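You operate a simulated robot arm through the tools that you are given. There is no shell and no other tool. Be economical: measure what you need, move in short steps, check, and stop when the job is done.

The job below is to be done with a simulated robot arm. You get a single attempt, and the scene is never put back.

JOB
Put the grey ring in the green bag at the bag holder.
Fine: stand the bag in the holder, set the bag lever to LOCKED while you load it, then to FREE.

The check looks at the end state, three seconds after you hand in, the way a careful person would. Anything else that was tipped, shoved, dropped, spilled or broken makes it a failure.

ROBOT AND FRAMES
A 7-joint arm with a two-finger parallel gripper, fixed in place. Base frame: the origin is at the foot of the arm, x ahead of it, y to its left, z up; the work surface is at about z = 737. Lengths are in mm, angles in degrees, forces in N, time in s.
With the tool pointing down near the work surface it reaches from about 180 to 680 mm from the base axis. Its first joint turns from -66.0 to 66.0 degrees. Payload 2.4 kg.
Tool frame: the origin (TCP) lies between the finger pads and is the grasp point; the fingertips stand 30 mm ahead of it; z points along the fingers, y is the line along which they close. Largest opening 94 mm; finger width 28, thickness 10; the body of the gripper, 50 by 96 mm, starts 55 mm behind the TCP.
Orientation is that of the tool frame in the base frame, as a unit quaternion [x, y, z, w]. With the fingers straight down and closing along the base's y, the tool's x points along the base's -x, its y along +y and its z along -z.

CONTROLS
- The arm moves only by the tool move_arm. Its argument "series" is a list of rows, each a list of 7 numbers: the shift along the tool's x, y, z in mm, then the turn, a rotation vector about the tool's x, y, z in degrees, then the opening, from 0 (shut) to 1 (fully open). In form: [[tx, ty, tz, wx, wy, wz, jaw], ...]. A call has 1 to 10 rows; each row shifts and turns the commanded pose from where the row before left it, along the tool's axes as they then stand. A row lasts 0.2 s, in which the tool goes at most 50 mm and 8.6 degrees; a call with a longer step from one row to the next is refused whole, and so is a gripper value outside its range. A pose out of reach is approached as far as the arm can. The call stops where the force on the tool passes 70 N (or 10 N more than at its start, if that is more) or the arm is blocked; 0.2 s more then pass. The fingers move at their own pace (about 153 mm/s each) and stop on an object; they squeeze with about 27 N. The grip force told is the motor's: it shows also when the fingers shut on nothing. Time passes only in rows, and 0.2 s behind the last, so rows that do not move let the fingers close. It gives the time, the measured TCP pose, the force on the tool (base axes), the opening and the grip force at its end, in the units of the frame above (readings bear some noise), and new pictures: "views" is both (left out), scene, wrist or none.
- Cameras (640 x 400 px; columns grow to the right, rows downward): "scene" is fixed at [46.6, 485.1, 1439.4]; the picture's right is [-0.63, -0.78, 0.00], its down [-0.47, 0.39, -0.79] and it looks along [0.61, -0.50, -0.61] (base axes); focal length 308 px, centre (320, 200). "wrist" rides on the gripper at [-37, 0, -58] in the tool frame; the picture's right is [0.00, -1.00, 0.00], its down [0.97, 0.00, -0.24] and it looks along [0.24, 0.00, 0.97] (tool axes); focal length 218 px, centre (320, 200). There is no depth. A picture from a camera that has moved, and an enlarged one, comes with that camera's place and axes in the base frame and with its lens.
- enlarge(camera, box): a new picture of the part [left, top, right, bottom] of that camera's present view, enlarged. The clock stands still meanwhile.
- sign_off(): hands the job in; it is judged then, once.

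Work in short steps. Places have to be worked out from the pictures, the camera data and where the tool is seen: move nearer, look again, correct. Check each grasp and each placing, and mend what went wrong. You have 120 turns and 150 pictures in all, those below and enlarged ones among them. Open the gripper and draw the arm clear of the work before you hand the job in, unless the task says otherwise; then end with one line.

The tools are called as a command line: name --pt "numbers of a row" for each row, then --argument value for the rest, lists and objects as JSON in quotes. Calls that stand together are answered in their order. move_arm: Moves the arm, as the interface text tells. Its arguments: {"type":"object","properties":{"series":{"type":"array"},"views":{"type":"string","enum":["both","scene","wrist","none"]}},"required":["series"]} The other tools are called the same way: enlarge (camera, box) takes an enlarged picture of a part of a camera's view; sign_off () hands the job in.

At the start:

```text
time_s: 0.0
ee_pos: [401.1, -96.2, 1041.4]
tool_rot: [0.0, 1.0, 0.0, 0.0]
ft_force: [-0.7, -0.3, 0.0]
finger_gap: 94.0
gripper_force: 0.1
```

scene: 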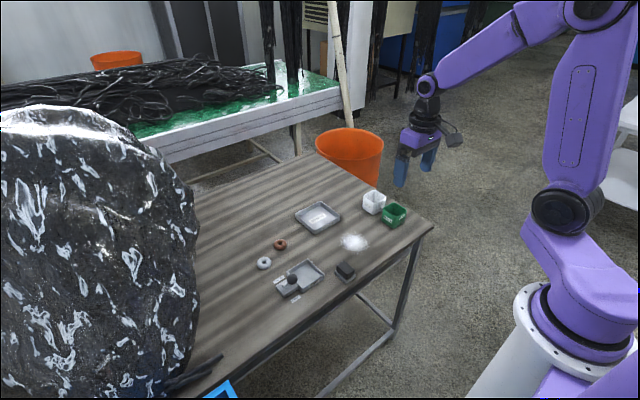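
wrist: 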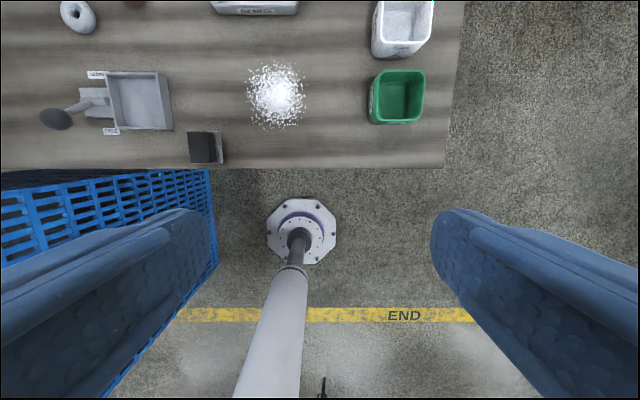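

The scene shows a table with green and white bags, a holder tray with a lever, rings and a powder spill. I enlarge both views to identify them.

enlarge --camera "scene" --box '[240, 170, 440, 310]'

enlarge --camera "wrist" --box '[20, 0, 260, 170]'

enlarge --camera "wrist" --box '[220, 0, 460, 170]'

```text
2.86 times, centred on (340, 240) of scene
camera zoom: at [46.6, 485.1, 1439.4], right [-0.63, -0.78, 0.0], down [-0.47, 0.39, -0.79], along [0.61, -0.5, -0.61], focal length 881 px, centre (263, 86)
```

zoom: 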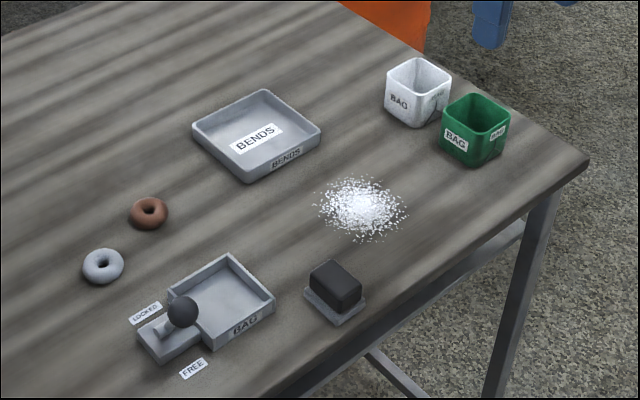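

```text
2.35 times, centred on (140, 85) of wrist
camera zoom: at [436.4, -96.9, 1099.1], right [0.0, -1.0, 0.0], down [-0.97, 0.0, 0.24], along [-0.24, 0.0, -0.97], focal length 514 px, centre (744, 471)
```

zoom: 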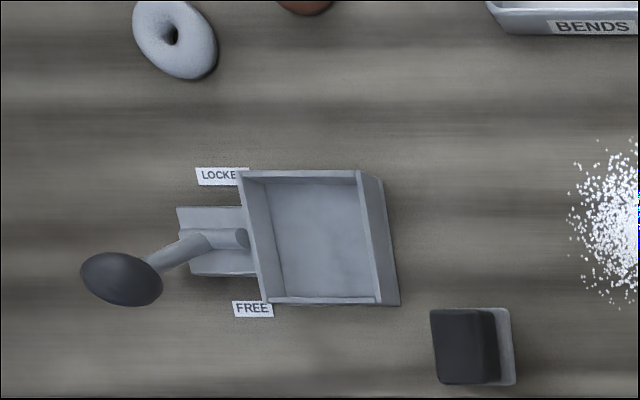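

```text
2.35 times, centred on (340, 85) of wrist
camera zoom: at [436.4, -96.9, 1099.1], right [0.0, -1.0, 0.0], down [-0.97, 0.0, 0.24], along [-0.24, 0.0, -0.97], focal length 514 px, centre (273, 471)
```

zoom: 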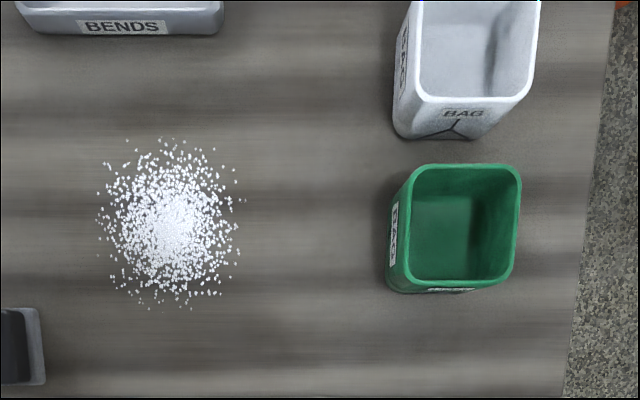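

I judge the green bag at about (500,-205), the holder at (500,175), and the grey ring at (607,233). I go above the holder for a closer look at the lever.

move_arm --pt "-13 41 12 0 0 0 1" --pt "-13 41 12 0 0 0 1" --pt "-13 41 12 0 0 0 1" --pt "-13 41 12 0 0 0 1" --pt "-13 41 12 0 0 0 1" --pt "-13 41 12 0 0 0 1" --pt "-13 41 12 0 0 0 1" --pt "0 0 0 0 0 0 1"

```text
time_s: 1.8
ee_pos: [493.7, 191.2, 958.1]
tool_rot: [-0.001, 1.0, 0.0, 0.001]
ft_force: [-0.6, -0.3, 0.7]
finger_gap: 93.8
gripper_force: 0.0
camera wrist: at [529.3, 190.7, 1015.1], right [0.0, -1.0, 0.0], down [-0.97, 0.0, 0.24], along [-0.24, 0.0, -0.97], focal length 218 px, centre (320, 200)
```

scene: 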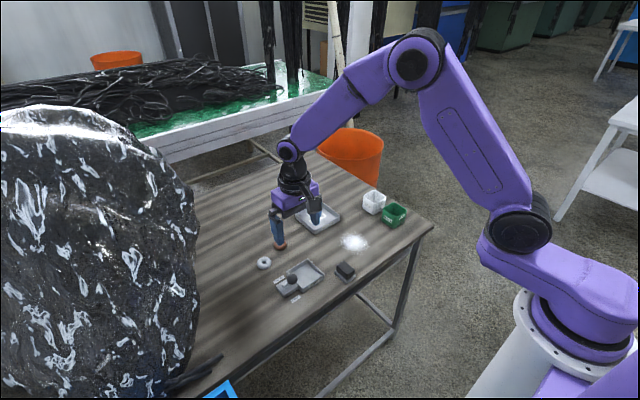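
wrist: 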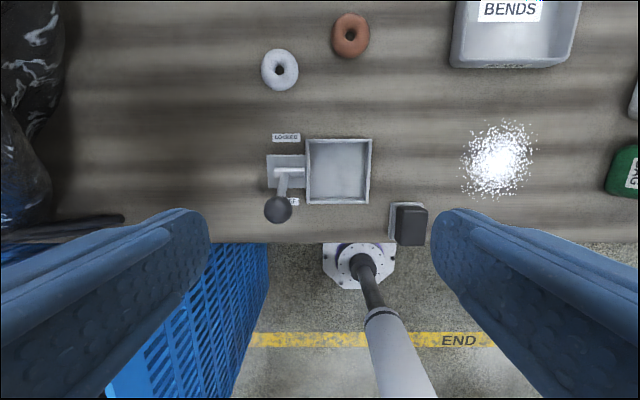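

enlarge --camera "wrist" --box '[230, 20, 390, 240]'

enlarge --camera "scene" --box '[250, 245, 350, 308]'

```text
1.82 times, centred on (310, 130) of wrist
camera zoom: at [529.3, 190.7, 1015.1], right [0.0, -1.0, 0.0], down [-0.97, 0.0, 0.24], along [-0.24, 0.0, -0.97], focal length 397 px, centre (338, 327)
```

zoom: 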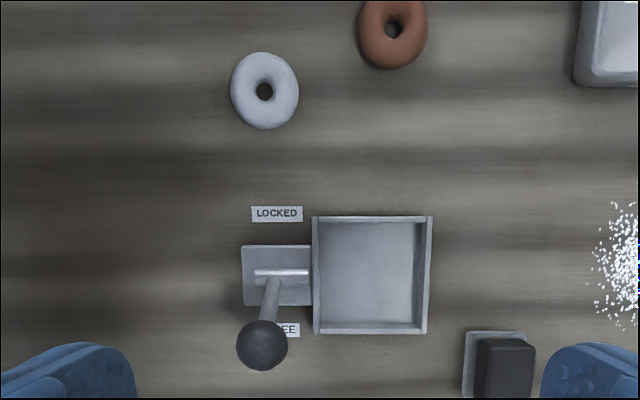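

```text
6.35 times, centred on (300, 276) of scene
camera zoom: at [46.6, 485.1, 1439.4], right [-0.63, -0.78, 0.0], down [-0.47, 0.39, -0.79], along [0.61, -0.5, -0.61], focal length 1959 px, centre (447, -286)
```

zoom: 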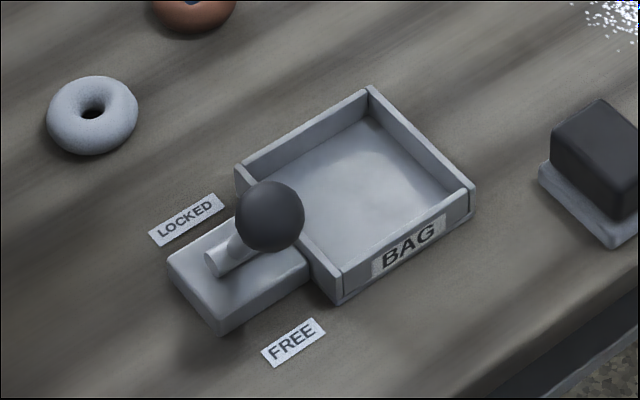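

The lever stands at FREE: knob at about (469,231,813), pivot at (500,236), holder centre at about (500,168). Now I go over the green bag to measure it.

move_arm --pt "1 -48 2 0 0 0 1" --pt "1 -48 2 0 0 0 1" --pt "1 -48 2 0 0 0 1" --pt "1 -48 2 0 0 0 1" --pt "1 -48 2 0 0 0 1" --pt "1 -48 2 0 0 0 1" --pt "1 -48 2 0 0 0 1" --pt "1 -48 2 0 0 0 1" --pt "0 0 0 0 0 0 1" --views "none"

enlarge --camera "wrist" --box '[220, 60, 420, 220]'

enlarge --camera "scene" --box '[350, 170, 430, 235]'

```text
time_s: 3.8
ee_pos: [486.0, -195.7, 940.1]
tool_rot: [0.0, 1.0, 0.0, 0.0]
ft_force: [0.3, 0.2, -0.1]
finger_gap: 93.9
gripper_force: 0.1
```

```text
2.50 times, centred on (320, 140) of wrist
camera zoom: at [521.5, -197.0, 998.3], right [0.0, -1.0, 0.0], down [-0.97, 0.0, 0.24], along [-0.24, 0.0, -0.97], focal length 546 px, centre (320, 350)
```

zoom: 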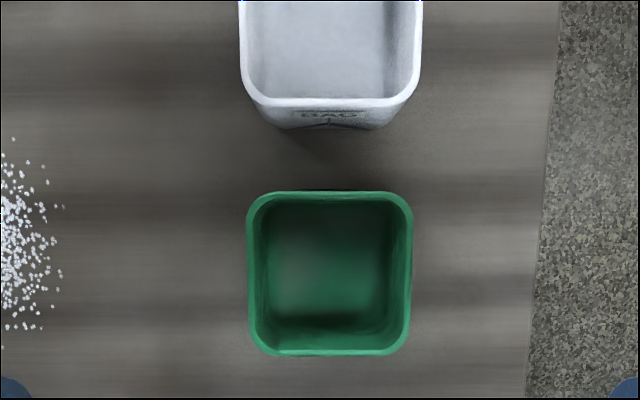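

```text
6.15 times, centred on (390, 202) of scene
camera zoom: at [46.7, 485.1, 1439.4], right [-0.63, -0.78, 0.0], down [-0.47, 0.39, -0.79], along [0.61, -0.5, -0.61], focal length 1898 px, centre (-111, 185)
```

zoom: 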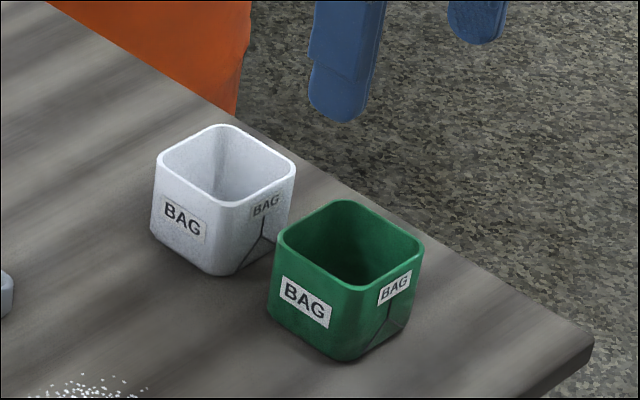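

The bag's rim is at about z=795, centre (500.5,-200.5), 61 mm wide outside. I go down, straddling it along y, with tips staying at z≈768, and close.

move_arm --pt "-14.5 -5 20 0 0 0 1" --pt "0 0 40 0 0 0 1" --pt "0 0 40 0 0 0 1" --pt "0 0 25 0 0 0 1" --pt "0 0 17 0 0 0 1" --pt "0 0 0 0 0 0 1"

```text
time_s: 5.2
ee_pos: [496.9, -199.0, 800.7]
tool_rot: [0.0, 1.0, 0.001, 0.0]
ft_force: [0.3, -0.2, 0.0]
finger_gap: 94.1
gripper_force: 0.0
camera wrist: at [533.1, -199.4, 857.6], right [0.0, -1.0, 0.0], down [-0.97, 0.0, 0.24], along [-0.24, 0.0, -0.97], focal length 218 px, centre (320, 200)
```

scene: 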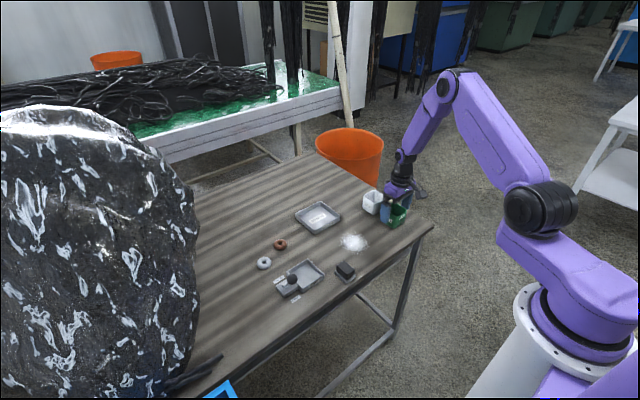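
wrist: 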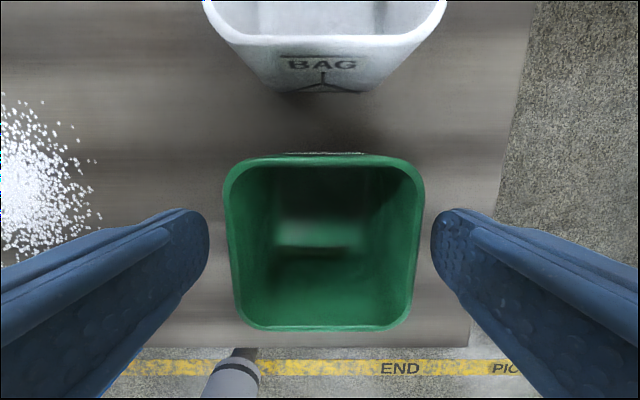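

The bag sits between the fingers, centre at about x≈503; I shift 5 mm ahead and close.

move_arm --pt "-5 -1 2 0 0 0 1" --pt "0 0 0 0 0 0 0.75" --pt "0 0 0 0 0 0 0.55" --pt "0 0 0 0 0 0 0.5" --pt "0 0 0 0 0 0 0.5" --views "wrist"

```text
time_s: 6.4
ee_pos: [502.1, -200.6, 799.5]
tool_rot: [0.0, 1.0, 0.001, 0.0]
ft_force: [0.1, 1.1, 2.3]
finger_gap: 60.6
gripper_force: 27.1
camera wrist: at [538.4, -200.7, 856.2], right [0.0, -1.0, 0.0], down [-0.97, 0.0, 0.24], along [-0.24, 0.0, -0.97], focal length 218 px, centre (320, 200)
```

wrist: 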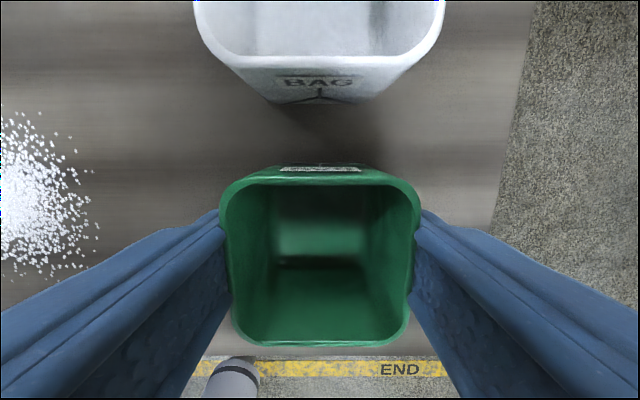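

Grip is firm at 60.6 mm. I lift, then carry it over to above the holder at (499,168.7).

move_arm --pt "0 0 -35 0 0 0 0.5" --pt "0 0 -40 0 0 0 0.5" --pt "0 40 -35 0 0 0 0.5" --pt "0 48 0 0 0 0 0.5" --pt "0 48 0 0 0 0 0.5" --pt "0 48 0 0 0 0 0.5" --pt "0 48 0 0 0 0 0.5" --pt "1 48 0 0 0 0 0.5" --pt "1 48 0 0 0 0 0.5" --pt "1 38 0 0 0 0 0.5"

enlarge --camera "wrist" --box '[160, 60, 480, 260]'

enlarge --camera "scene" --box '[250, 230, 350, 308]'

```text
refused: row 3 steps farther than a row can; nothing moved
```

```text
2.00 times, centred on (320, 160) of wrist
camera zoom: at [538.4, -200.7, 856.2], right [0.0, -1.0, 0.0], down [-0.97, 0.0, 0.24], along [-0.24, 0.0, -0.97], focal length 436 px, centre (320, 280)
```

zoom: 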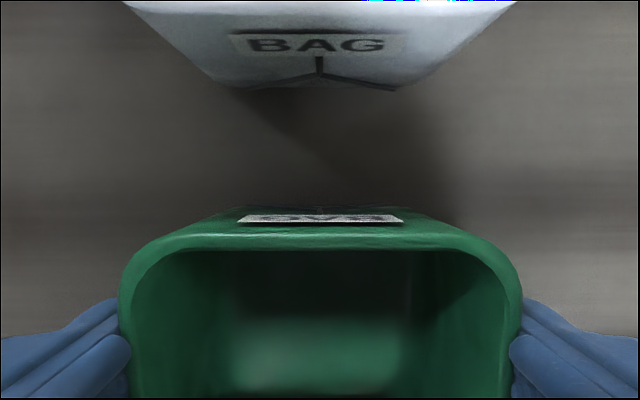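

```text
5.13 times, centred on (300, 269) of scene
camera zoom: at [46.6, 485.1, 1439.4], right [-0.63, -0.78, 0.0], down [-0.47, 0.39, -0.79], along [0.61, -0.5, -0.61], focal length 1582 px, centre (423, -154)
```

zoom: 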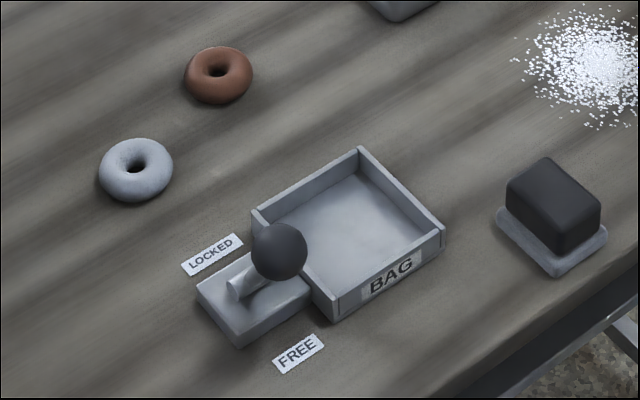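

One row was a bit too long; I repeat with shorter rows.

move_arm --pt "0 0 -35 0 0 0 0.5" --pt "0 0 -40 0 0 0 0.5" --pt "0 30 -35 0 0 0 0.5" --pt "0 48 0 0 0 0 0.5" --pt "0 48 0 0 0 0 0.5" --pt "0 48 0 0 0 0 0.5" --pt "0 48 0 0 0 0 0.5" --pt "1 48 0 0 0 0 0.5" --pt "1 48 0 0 0 0 0.5" --pt "1 48 0 0 0 0 0.5"

enlarge --camera "scene" --box '[250, 220, 370, 308]'

```text
time_s: 8.6
ee_pos: [499.3, 167.6, 908.0]
tool_rot: [0.001, 1.0, 0.0, 0.0]
ft_force: [-0.3, -0.2, -1.0]
finger_gap: 60.5
gripper_force: 26.5
camera wrist: at [535.2, 166.6, 965.2], right [0.0, -1.0, 0.0], down [-0.97, 0.0, 0.24], along [-0.24, 0.0, -0.97], focal length 218 px, centre (320, 200)
```

scene: 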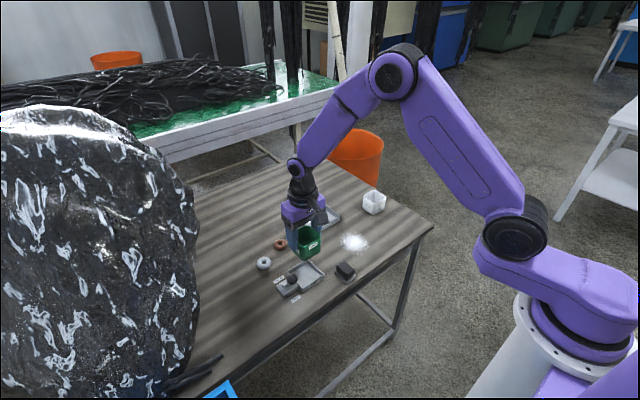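
wrist: 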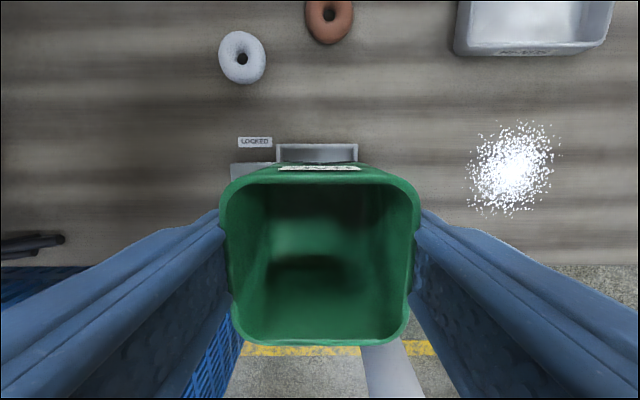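

```text
4.55 times, centred on (310, 264) of scene
camera zoom: at [46.7, 485.1, 1439.4], right [-0.63, -0.78, 0.0], down [-0.47, 0.39, -0.79], along [0.61, -0.5, -0.61], focal length 1402 px, centre (366, -91)
```

zoom: 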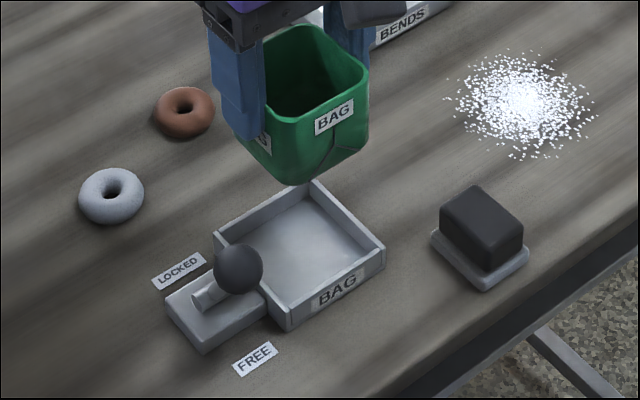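

The holder's centre reads (498.5,169); the bag is about 1.5 mm behind the TCP. I lower to just above the holder and check.

move_arm --pt "-0.7 1.3 30 0 0 0 0.5" --pt "0 0 30 0 0 0 0.5" --pt "0 0 16 0 0 0 0.5" --pt "0 0 0 0 0 0 0.5" --views "wrist"

enlarge --camera "scene" --box '[265, 235, 345, 305]'

```text
time_s: 9.6
ee_pos: [500.5, 167.5, 832.8]
tool_rot: [0.0, 1.0, 0.0, 0.0]
ft_force: [0.1, 0.1, -0.9]
finger_gap: 60.6
gripper_force: 27.2
camera wrist: at [536.5, 167.4, 889.1], right [0.0, -1.0, 0.0], down [-0.97, 0.0, 0.24], along [-0.24, 0.0, -0.97], focal length 218 px, centre (320, 200)
```

wrist: 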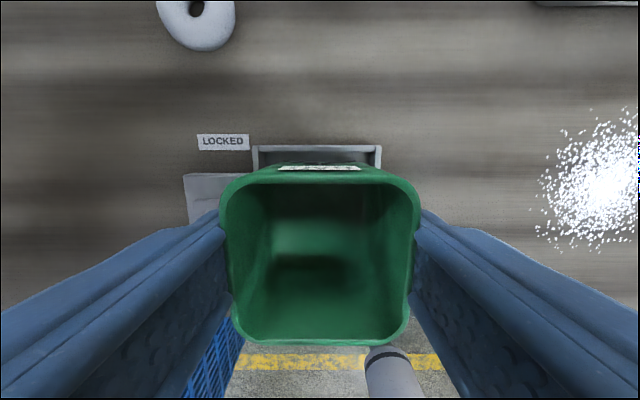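

```text
5.71 times, centred on (305, 270) of scene
camera zoom: at [46.6, 485.1, 1439.4], right [-0.63, -0.78, 0.0], down [-0.47, 0.39, -0.79], along [0.61, -0.5, -0.61], focal length 1763 px, centre (406, -200)
```

zoom: 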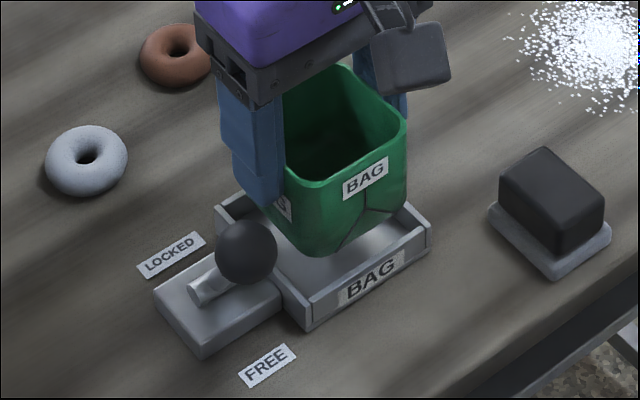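

Aligned within a millimetre; the bag bottom is rounded and will guide. I nudge +1 in y and lower into the holder.

move_arm --pt "0.5 1 8 0 0 0 0.5" --pt "0 0 8 0 0 0 0.5" --pt "0 0 6 0 0 0 0.5" --pt "0 0 4 0 0 0 0.5" --pt "0 0 0 0 0 0 0.5" --views "wrist"

enlarge --camera "scene" --box '[265, 235, 345, 305]'

```text
time_s: 10.8
ee_pos: [500.3, 170.0, 808.7]
tool_rot: [-0.001, 1.0, 0.0, 0.0]
ft_force: [-0.4, 0.2, 0.0]
finger_gap: 60.6
gripper_force: 27.0
camera wrist: at [536.3, 168.8, 863.4], right [0.0, -1.0, 0.0], down [-0.97, 0.0, 0.24], along [-0.24, 0.0, -0.97], focal length 218 px, centre (320, 200)
```

wrist: 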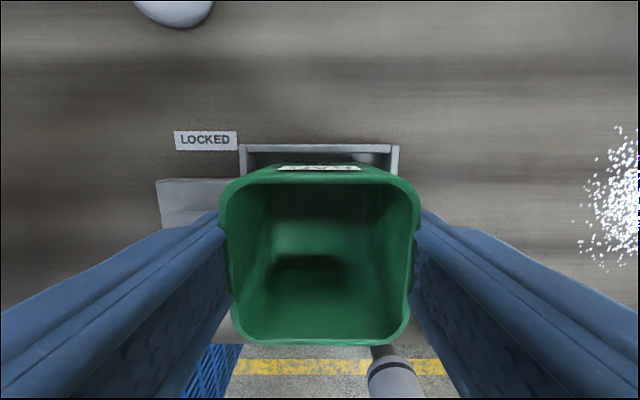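

```text
5.71 times, centred on (305, 270) of scene
camera zoom: at [46.6, 485.1, 1439.4], right [-0.63, -0.78, 0.0], down [-0.47, 0.39, -0.79], along [0.61, -0.5, -0.61], focal length 1763 px, centre (406, -200)
```

zoom: 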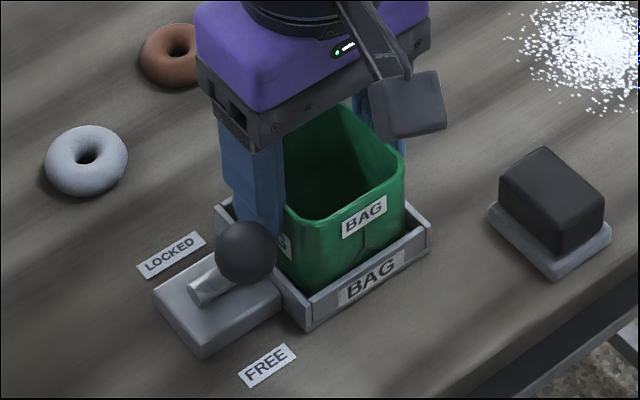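

It enters cleanly without force. I lower in small steps until the base touches.

move_arm --pt "0 0 2 0 0 0 0.5" --pt "0 0 2 0 0 0 0.5" --pt "0 0 1 0 0 0 0.5" --pt "0 0 0 0 0 0 0.5" --views "none"

```text
time_s: 11.8
ee_pos: [500.3, 168.5, 803.2]
tool_rot: [0.0, 1.0, 0.001, 0.002]
ft_force: [-11.0, -5.0, 53.9]
finger_gap: 60.5
gripper_force: 26.9
```

Contact at TCP z≈803, i.e. base at about 740.5, plausibly the holder floor. I back off 1 mm and look before releasing.

move_arm --pt "0 0 -0.8 0 0 0 0.5" --pt "0 0 0 0 0 0 0.5" --views "wrist"

enlarge --camera "scene" --box '[275, 245, 335, 300]'

```text
time_s: 12.4
ee_pos: [500.3, 168.7, 803.6]
tool_rot: [0.0, 1.0, 0.001, 0.003]
ft_force: [-1.5, -3.1, 40.5]
finger_gap: 60.7
gripper_force: 27.1
camera wrist: at [537.1, 168.7, 860.2], right [0.0, -1.0, 0.0], down [-0.97, 0.0, 0.23], along [-0.23, 0.0, -0.97], focal length 218 px, centre (320, 200)
```

wrist: 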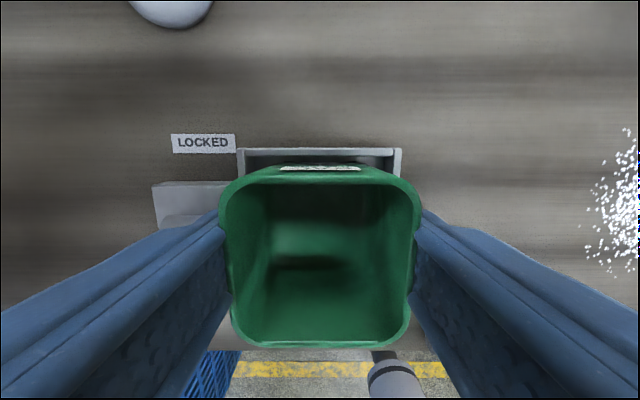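

```text
7.27 times, centred on (305, 272) of scene
camera zoom: at [46.0, 484.8, 1439.5], right [-0.63, -0.78, 0.0], down [-0.47, 0.39, -0.79], along [0.61, -0.5, -0.61], focal length 2244 px, centre (429, -327)
```

zoom: 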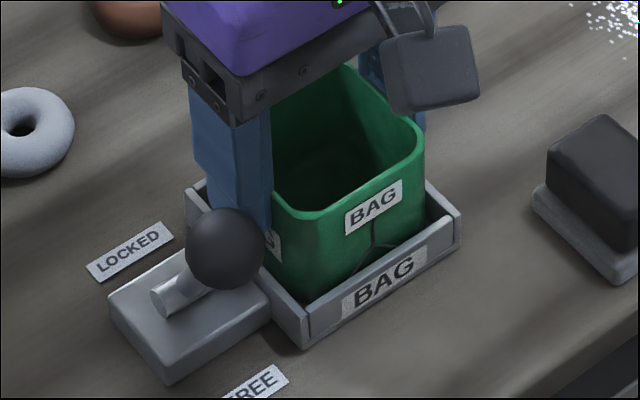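

The bag is inside the walls with gaps. I unload the press by another 1.5 mm and open modestly, so the left finger stays clear of the knob.

move_arm --pt "0 0 -1.5 0 0 0 0.5" --pt "0 0 0 0 0 0 0.5" --pt "0 0 0 0 0 0 0.72" --pt "0 0 0 0 0 0 0.72" --views "wrist"

enlarge --camera "scene" --box '[275, 245, 335, 300]'

```text
time_s: 13.4
ee_pos: [500.1, 167.6, 803.7]
tool_rot: [0.0, 1.0, 0.0, -0.001]
ft_force: [0.4, 0.8, 0.0]
finger_gap: 67.7
gripper_force: 0.1
camera wrist: at [535.4, 168.3, 859.4], right [0.0, -1.0, 0.0], down [-0.97, 0.0, 0.24], along [-0.24, 0.0, -0.97], focal length 218 px, centre (320, 200)
```

wrist: 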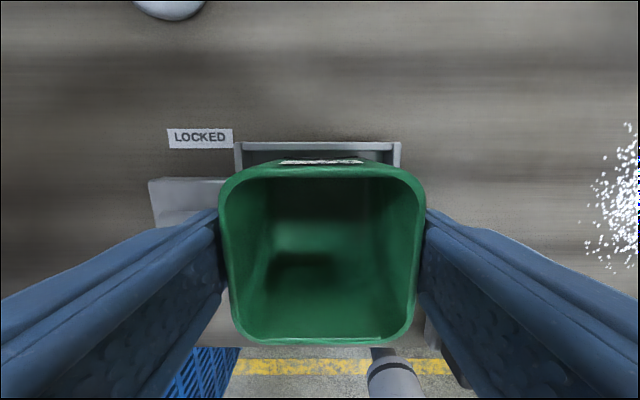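

```text
7.27 times, centred on (305, 272) of scene
camera zoom: at [46.6, 485.1, 1439.4], right [-0.63, -0.78, 0.0], down [-0.47, 0.39, -0.79], along [0.61, -0.5, -0.61], focal length 2244 px, centre (429, -327)
```

zoom: 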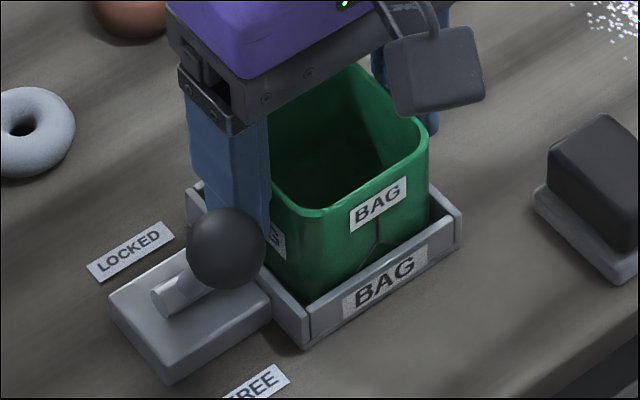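

Released. I rise straight up and check the bag's seating.

move_arm --pt "0 0 -20 0 0 0 0.72" --pt "0 0 -35 0 0 0 0.72" --pt "0 0 -40 0 0 0 0.72" --pt "0 20 -40 0 0 0 0.72" --pt "0 0 0 0 0 0 0.72" --views "none"

enlarge --camera "wrist" --box '[220, 60, 420, 240]'

enlarge --camera "scene" --box '[265, 235, 345, 305]'

```text
time_s: 14.6
ee_pos: [499.1, 189.9, 938.4]
tool_rot: [0.0, 1.0, 0.0, 0.001]
ft_force: [0.2, 0.9, 0.3]
finger_gap: 67.7
gripper_force: 0.0
```

```text
2.22 times, centred on (320, 150) of wrist
camera zoom: at [535.0, 189.3, 994.6], right [0.0, -1.0, 0.0], down [-0.97, 0.0, 0.24], along [-0.24, 0.0, -0.97], focal length 485 px, centre (320, 311)
```

zoom: 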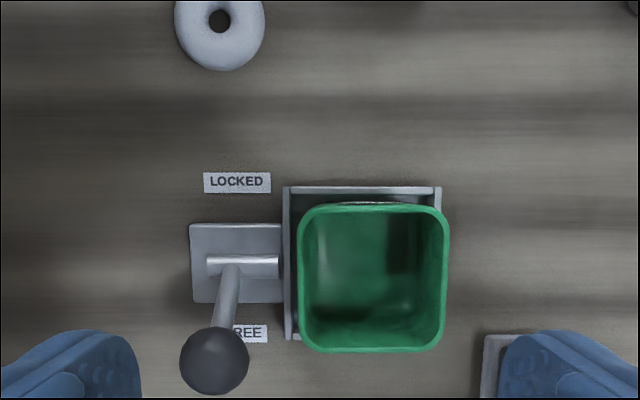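

```text
5.71 times, centred on (305, 270) of scene
camera zoom: at [46.6, 485.1, 1439.4], right [-0.63, -0.78, 0.0], down [-0.47, 0.39, -0.79], along [0.61, -0.5, -0.61], focal length 1763 px, centre (406, -200)
```

zoom: 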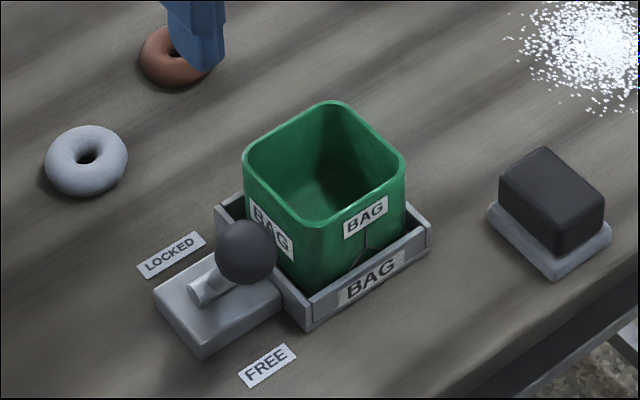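

The bag sits well. Next the lever: with shut fingers I come down behind the knob (x≈431, y≈232), tips at z≈800, to push it toward +x.

move_arm --pt "35 21 0 0 0 0 0" --pt "33 21 0 0 0 0 0" --pt "0 0 40 0 0 0 0" --pt "0 0 40 0 0 0 0" --pt "0 0 28 0 0 0 0" --pt "0 0 0 0 0 0 0" --views "wrist"

enlarge --camera "scene" --box '[245, 220, 345, 305]'

```text
time_s: 16.0
ee_pos: [432.2, 229.3, 829.4]
tool_rot: [0.0, 1.0, 0.0, 0.0]
ft_force: [-0.4, 0.4, 0.5]
finger_gap: 0.0
gripper_force: 27.0
camera wrist: at [468.0, 228.3, 886.3], right [0.0, -1.0, 0.0], down [-0.97, 0.0, 0.24], along [-0.24, 0.0, -0.97], focal length 218 px, centre (320, 200)
```

wrist: 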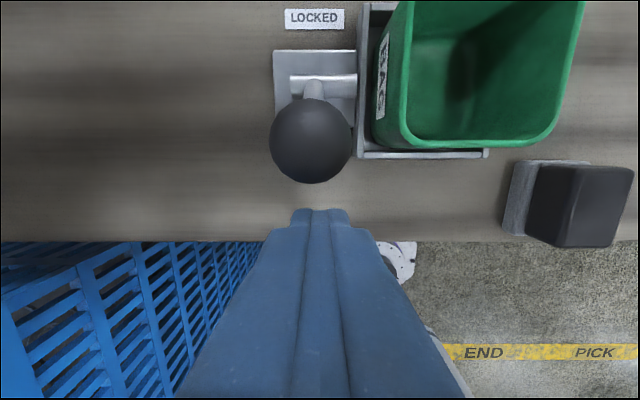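

```text
4.71 times, centred on (295, 262) of scene
camera zoom: at [46.6, 485.1, 1439.4], right [-0.63, -0.78, 0.0], down [-0.47, 0.39, -0.79], along [0.61, -0.5, -0.61], focal length 1452 px, centre (438, -94)
```

zoom: 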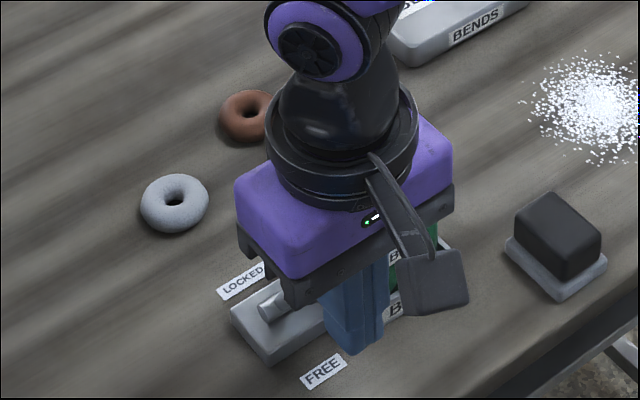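

The knob is straight ahead at y≈231. I shift 2 mm and push along +x in small rows.

move_arm --pt "-6 2 0 0 0 0 0" --pt "-6 0 0 0 0 0 0" --pt "-6 0 0 0 0 0 0" --pt "-6 0 0 0 0 0 0" --pt "-6 0 0 0 0 0 0" --pt "-6 0 0 0 0 0 0" --views "wrist"

```text
time_s: 17.4
ee_pos: [468.1, 232.0, 830.2]
tool_rot: [0.0, 1.0, 0.0, 0.0]
ft_force: [-0.3, 0.5, 0.2]
finger_gap: 0.0
gripper_force: 27.5
camera wrist: at [503.7, 232.0, 887.0], right [0.0, -1.0, 0.0], down [-0.97, 0.0, 0.24], along [-0.24, 0.0, -0.97], focal length 218 px, centre (320, 200)
```

wrist: 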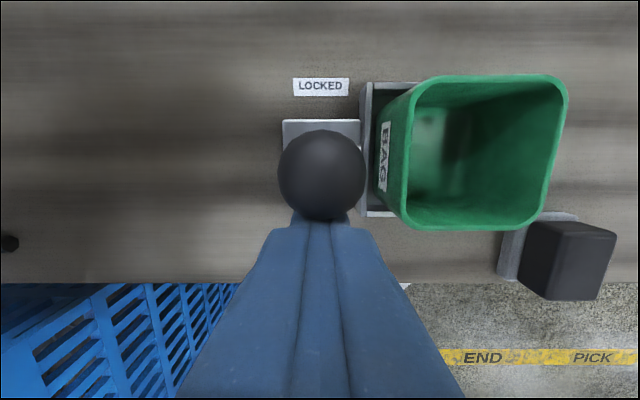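

The lever is moving with the push, nearly upright now, with negligible force. I carry on.

move_arm --pt "-6 0 0 0 0 0 0" --pt "-6 0 0 0 0 0 0" --pt "-6 0 0 0 0 0 0" --pt "-5 0 0 0 0 0 0" --pt "-4 0 0 0 0 0 0" --pt "-3 0 0 0 0 0 0" --views "wrist"

```text
time_s: 18.8
ee_pos: [497.8, 231.2, 831.2]
tool_rot: [0.0, 1.0, 0.0, 0.0]
ft_force: [-0.6, -0.8, 0.0]
finger_gap: 0.1
gripper_force: 27.3
camera wrist: at [533.9, 231.6, 886.8], right [0.0, -1.0, 0.0], down [-0.97, 0.0, 0.24], along [-0.24, 0.0, -0.97], focal length 218 px, centre (320, 200)
```

wrist: 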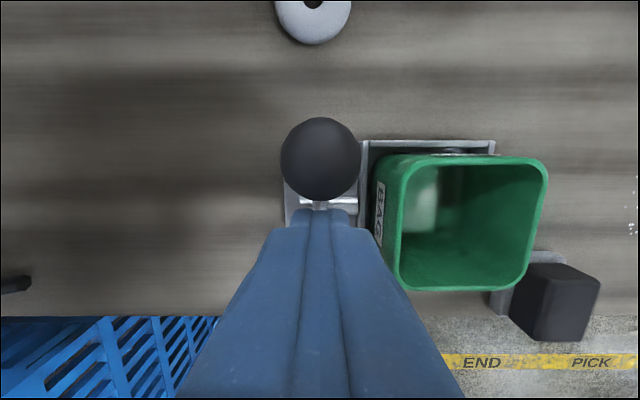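

The knob has snapped ahead to x≈529, mirror of FREE. I rise and confirm.

move_arm --pt "5 0 -20 0 0 0 0" --pt "0 0 -40 0 0 0 0" --pt "-20 0 -42 0 0 0 0.5" --pt "-25 0 0 0 0 0 0.75" --pt "0 0 0 0 0 0 0.75" --views "none"

enlarge --camera "wrist" --box '[220, 80, 460, 260]'

enlarge --camera "scene" --box '[245, 235, 345, 305]'

```text
time_s: 20.0
ee_pos: [537.5, 233.1, 933.3]
tool_rot: [0.0, 1.0, 0.0, 0.001]
ft_force: [-0.1, -0.3, -0.2]
finger_gap: 70.4
gripper_force: 0.1
```

```text
2.22 times, centred on (340, 170) of wrist
camera zoom: at [574.4, 232.3, 989.5], right [0.0, -1.0, 0.0], down [-0.97, 0.0, 0.24], along [-0.24, 0.0, -0.97], focal length 485 px, centre (276, 267)
```

zoom: 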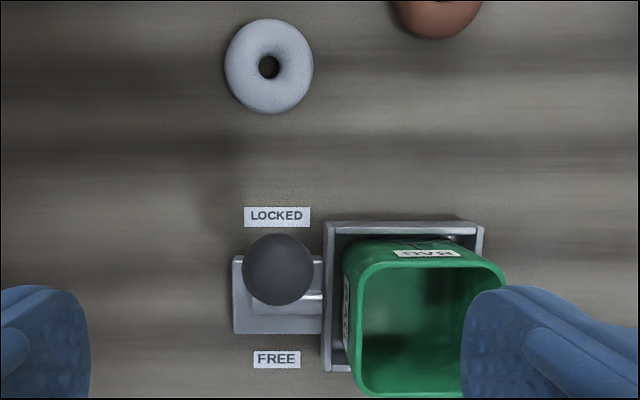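

```text
5.71 times, centred on (295, 270) of scene
camera zoom: at [46.7, 485.1, 1439.4], right [-0.63, -0.78, 0.0], down [-0.47, 0.39, -0.79], along [0.61, -0.5, -0.61], focal length 1763 px, centre (463, -200)
```

zoom: 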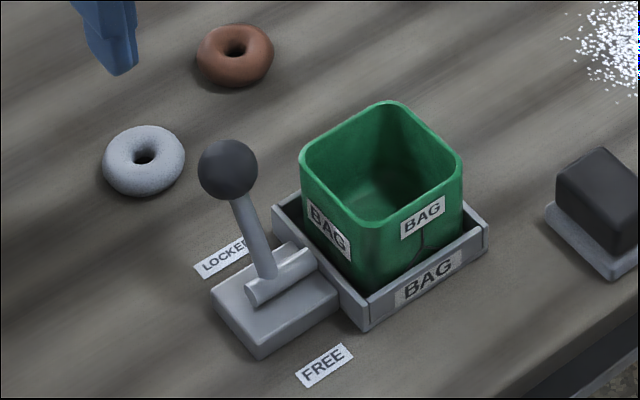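

Lever confirmed LOCKED. The grey ring measures at about (611,235.5), 41 mm across; I go above it and halfway down, then look.

move_arm --pt "-37 1 0 0 0 0 0.75" --pt "-36 1 0 0 0 0 0.75" --pt "0 0 40 0 0 0 0.75" --pt "0 0 40 0 0 0 0.75" --pt "0 0 35 0 0 0 0.75" --pt "0 0 0 0 0 0 0.75" --views "wrist"

enlarge --camera "scene" --box '[225, 210, 325, 290]'

```text
time_s: 21.4
ee_pos: [611.4, 236.9, 817.0]
tool_rot: [0.0, 1.0, 0.0, 0.0]
ft_force: [-0.5, -0.2, 0.5]
finger_gap: 70.4
gripper_force: 0.1
camera wrist: at [646.6, 235.4, 873.8], right [0.0, -1.0, 0.0], down [-0.97, 0.0, 0.24], along [-0.24, 0.0, -0.97], focal length 218 px, centre (320, 200)
```

wrist: 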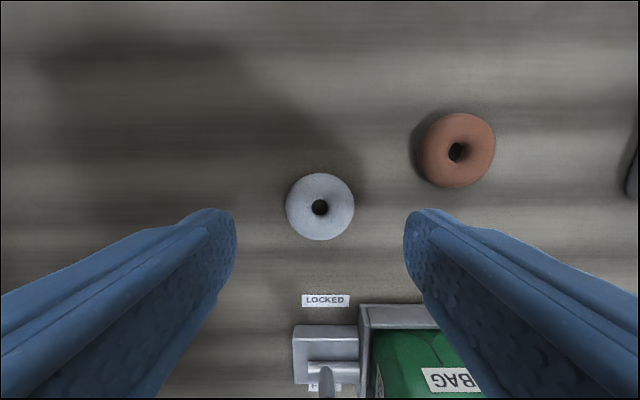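

```text
5.00 times, centred on (275, 250) of scene
camera zoom: at [46.6, 485.1, 1439.4], right [-0.63, -0.78, 0.0], down [-0.47, 0.39, -0.79], along [0.61, -0.5, -0.61], focal length 1542 px, centre (545, -50)
```

zoom: 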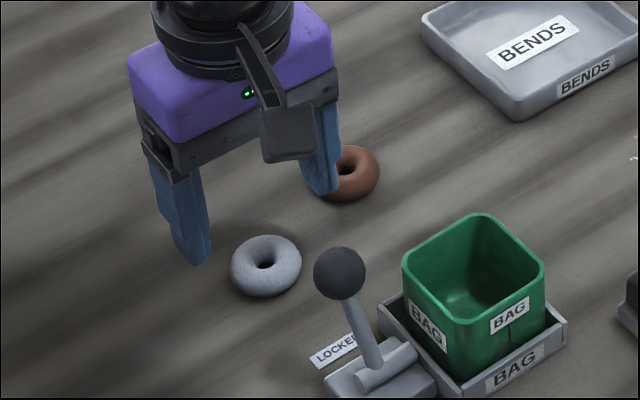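

The ring is centred between the fingers. I lower to tips just above the table (z≈740) and close.

move_arm --pt "1 0 25 0 0 0 0.75" --pt "0 0 13 0 0 0 0.75" --pt "0 0 6 0 0 0 0.75" --pt "0 0 2 0 0 0 0.75" --pt "0 0 0 0 0 0 0.75" --views "wrist"

```text
time_s: 22.6
ee_pos: [609.5, 234.0, 771.9]
tool_rot: [0.0, 1.0, -0.001, 0.0]
ft_force: [-0.1, -0.3, -0.1]
finger_gap: 70.5
gripper_force: 0.1
camera wrist: at [646.0, 233.9, 829.1], right [0.0, -1.0, 0.0], down [-0.97, 0.0, 0.24], along [-0.24, 0.0, -0.97], focal length 218 px, centre (320, 200)
```

wrist: 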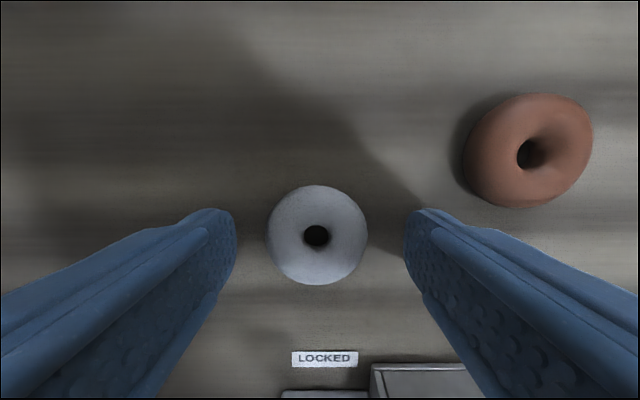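

Ring is centred. I go 1.5 mm lower and close gently.

move_arm --pt "0 1 1.5 0 0 0 0.6" --pt "0 0 0 0 0 0 0.48" --pt "0 0 0 0 0 0 0.36" --pt "0 0 0 0 0 0 0.36" --views "wrist"

```text
time_s: 23.6
ee_pos: [609.2, 234.9, 771.3]
tool_rot: [-0.001, 1.0, 0.001, 0.0]
ft_force: [-0.4, 0.9, -0.2]
finger_gap: 37.7
gripper_force: 27.4
camera wrist: at [645.6, 234.7, 827.2], right [0.0, -1.0, 0.0], down [-0.97, 0.0, 0.24], along [-0.24, 0.0, -0.97], focal length 218 px, centre (320, 200)
```

wrist: 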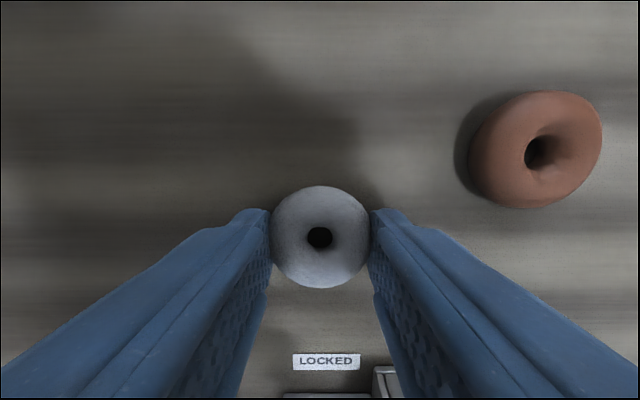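

Holding at 37.7 mm. I lift it clear of the lever knob.

move_arm --pt "0 0 -20 0 0 0 0.36" --pt "0 0 -40 0 0 0 0.36" --pt "0 0 -45 0 0 0 0.36" --pt "0 0 -45 0 0 0 0.36" --pt "0 0 0 0 0 0 0.36" --views "both"

```text
time_s: 24.8
ee_pos: [609.9, 235.6, 920.2]
tool_rot: [0.0, 1.0, 0.0, 0.0]
ft_force: [-0.3, 0.0, 0.0]
finger_gap: 38.3
gripper_force: 27.4
camera wrist: at [646.8, 234.2, 977.4], right [0.0, -1.0, 0.0], down [-0.97, 0.0, 0.24], along [-0.24, 0.0, -0.97], focal length 218 px, centre (320, 200)
```

scene: 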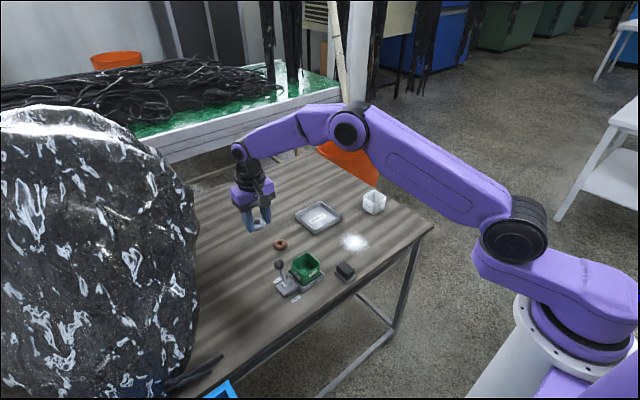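
wrist: 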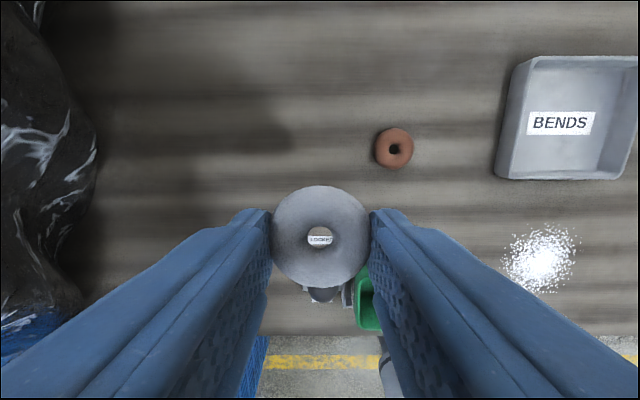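

Ring held flat. I carry it over the bag at (500.5,168) and look.

move_arm --pt "36 -22 0 0 0 0 0.36" --pt "36 -22 0 0 0 0 0.36" --pt "37.5 -23 0 0 0 0 0.36" --pt "0 0 30 0 0 0 0.36" --pt "0 0 0 0 0 0 0.36" --views "wrist"

enlarge --camera "scene" --box '[255, 220, 355, 300]'

```text
time_s: 26.0
ee_pos: [501.3, 167.6, 891.3]
tool_rot: [0.0, 1.0, 0.001, 0.0]
ft_force: [0.4, 0.7, 0.0]
finger_gap: 38.2
gripper_force: 26.3
camera wrist: at [537.5, 167.6, 947.4], right [0.0, -1.0, 0.0], down [-0.97, 0.0, 0.24], along [-0.24, 0.0, -0.97], focal length 218 px, centre (320, 200)
```

wrist: 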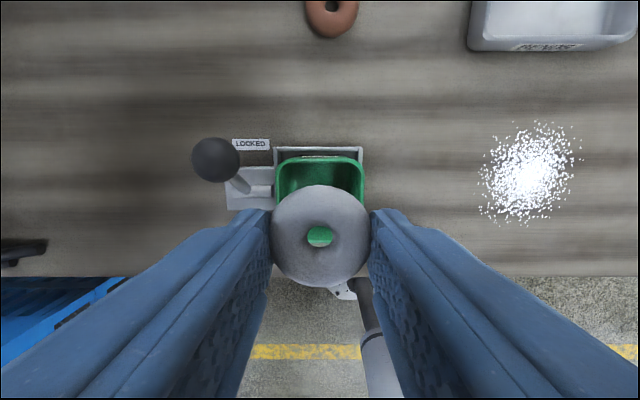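

```text
5.00 times, centred on (305, 260) of scene
camera zoom: at [46.6, 485.1, 1439.4], right [-0.63, -0.78, 0.0], down [-0.47, 0.39, -0.79], along [0.61, -0.5, -0.61], focal length 1542 px, centre (395, -100)
```

zoom: 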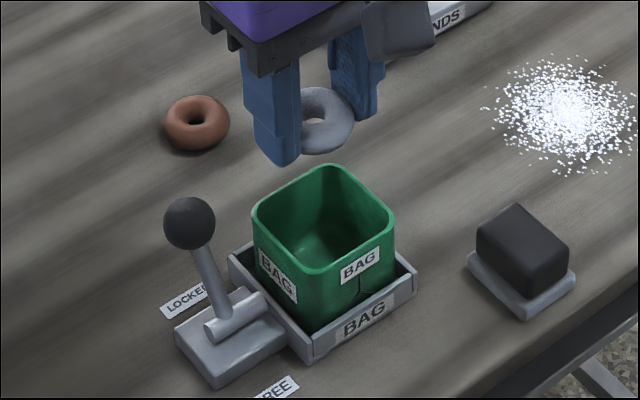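

The ring appears slightly tilted but centred over the bag at about (499.5,167). I lower to just above the rim and check.

move_arm --pt "1.5 -0.5 25 0 0 0 0.36" --pt "0 0 18 0 0 0 0.36" --pt "0 0 0 0 0 0 0.36" --views "wrist"

enlarge --camera "scene" --box '[275, 235, 345, 295]'

```text
time_s: 26.8
ee_pos: [499.1, 167.2, 847.9]
tool_rot: [0.0, 1.0, 0.0, 0.0]
ft_force: [-0.6, 0.1, -0.8]
finger_gap: 38.0
gripper_force: 27.1
camera wrist: at [535.5, 167.5, 904.8], right [0.0, -1.0, 0.0], down [-0.97, 0.0, 0.24], along [-0.24, 0.0, -0.97], focal length 218 px, centre (320, 200)
```

wrist: 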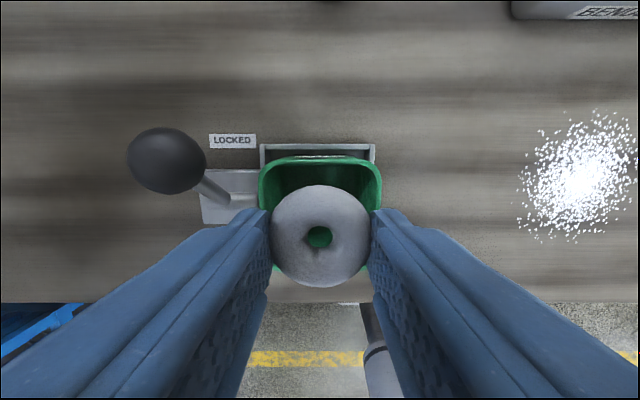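

```text
6.67 times, centred on (310, 265) of scene
camera zoom: at [46.6, 485.1, 1439.4], right [-0.63, -0.78, 0.0], down [-0.47, 0.39, -0.79], along [0.61, -0.5, -0.61], focal length 2057 px, centre (387, -233)
```

zoom: 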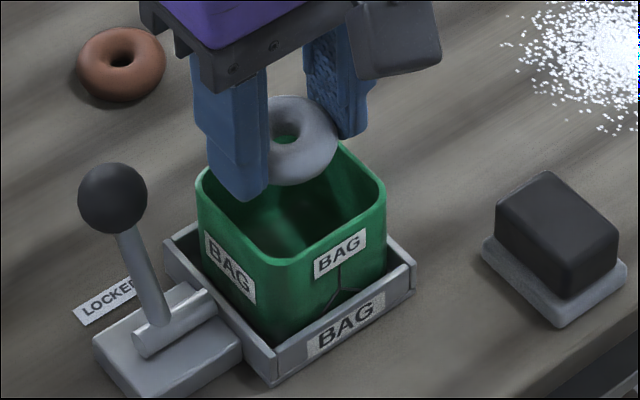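

Well centred. I lower 13 mm so the ring just meets the mouth with the tips above the rim.

move_arm --pt "0 0 8 0 0 0 0.36" --pt "0 0 5 0 0 0 0.36" --pt "0 0 0 0 0 0 0.36" --views "wrist"

enlarge --camera "scene" --box '[275, 235, 345, 295]'

```text
time_s: 27.6
ee_pos: [498.7, 168.2, 835.7]
tool_rot: [0.0, 1.0, 0.0, 0.0]
ft_force: [0.2, 0.3, 0.3]
finger_gap: 37.8
gripper_force: 27.0
camera wrist: at [535.4, 168.1, 891.7], right [0.0, -1.0, 0.0], down [-0.97, 0.0, 0.24], along [-0.24, 0.0, -0.97], focal length 218 px, centre (320, 200)
```

wrist: 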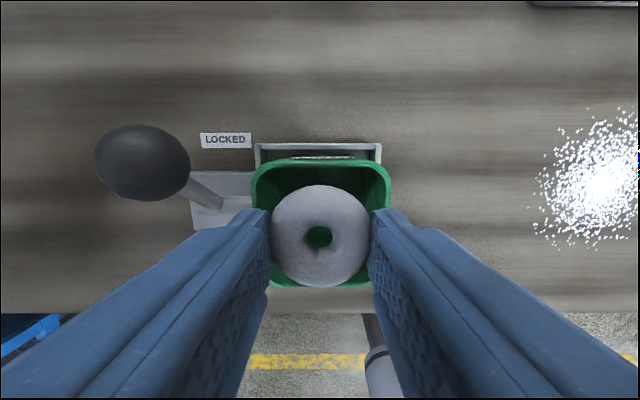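

```text
6.67 times, centred on (310, 265) of scene
camera zoom: at [46.6, 485.1, 1439.4], right [-0.63, -0.78, 0.0], down [-0.47, 0.39, -0.79], along [0.61, -0.5, -0.61], focal length 2057 px, centre (387, -233)
```

zoom: 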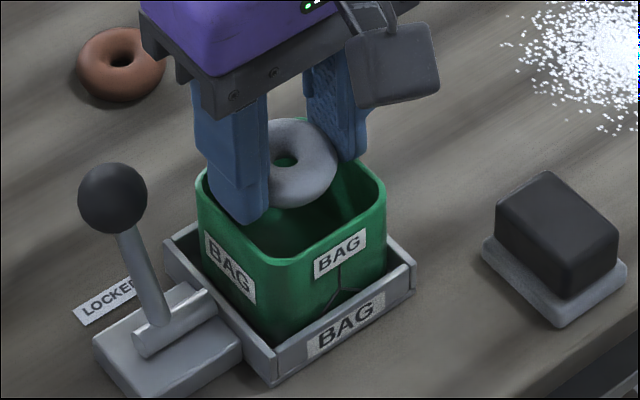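

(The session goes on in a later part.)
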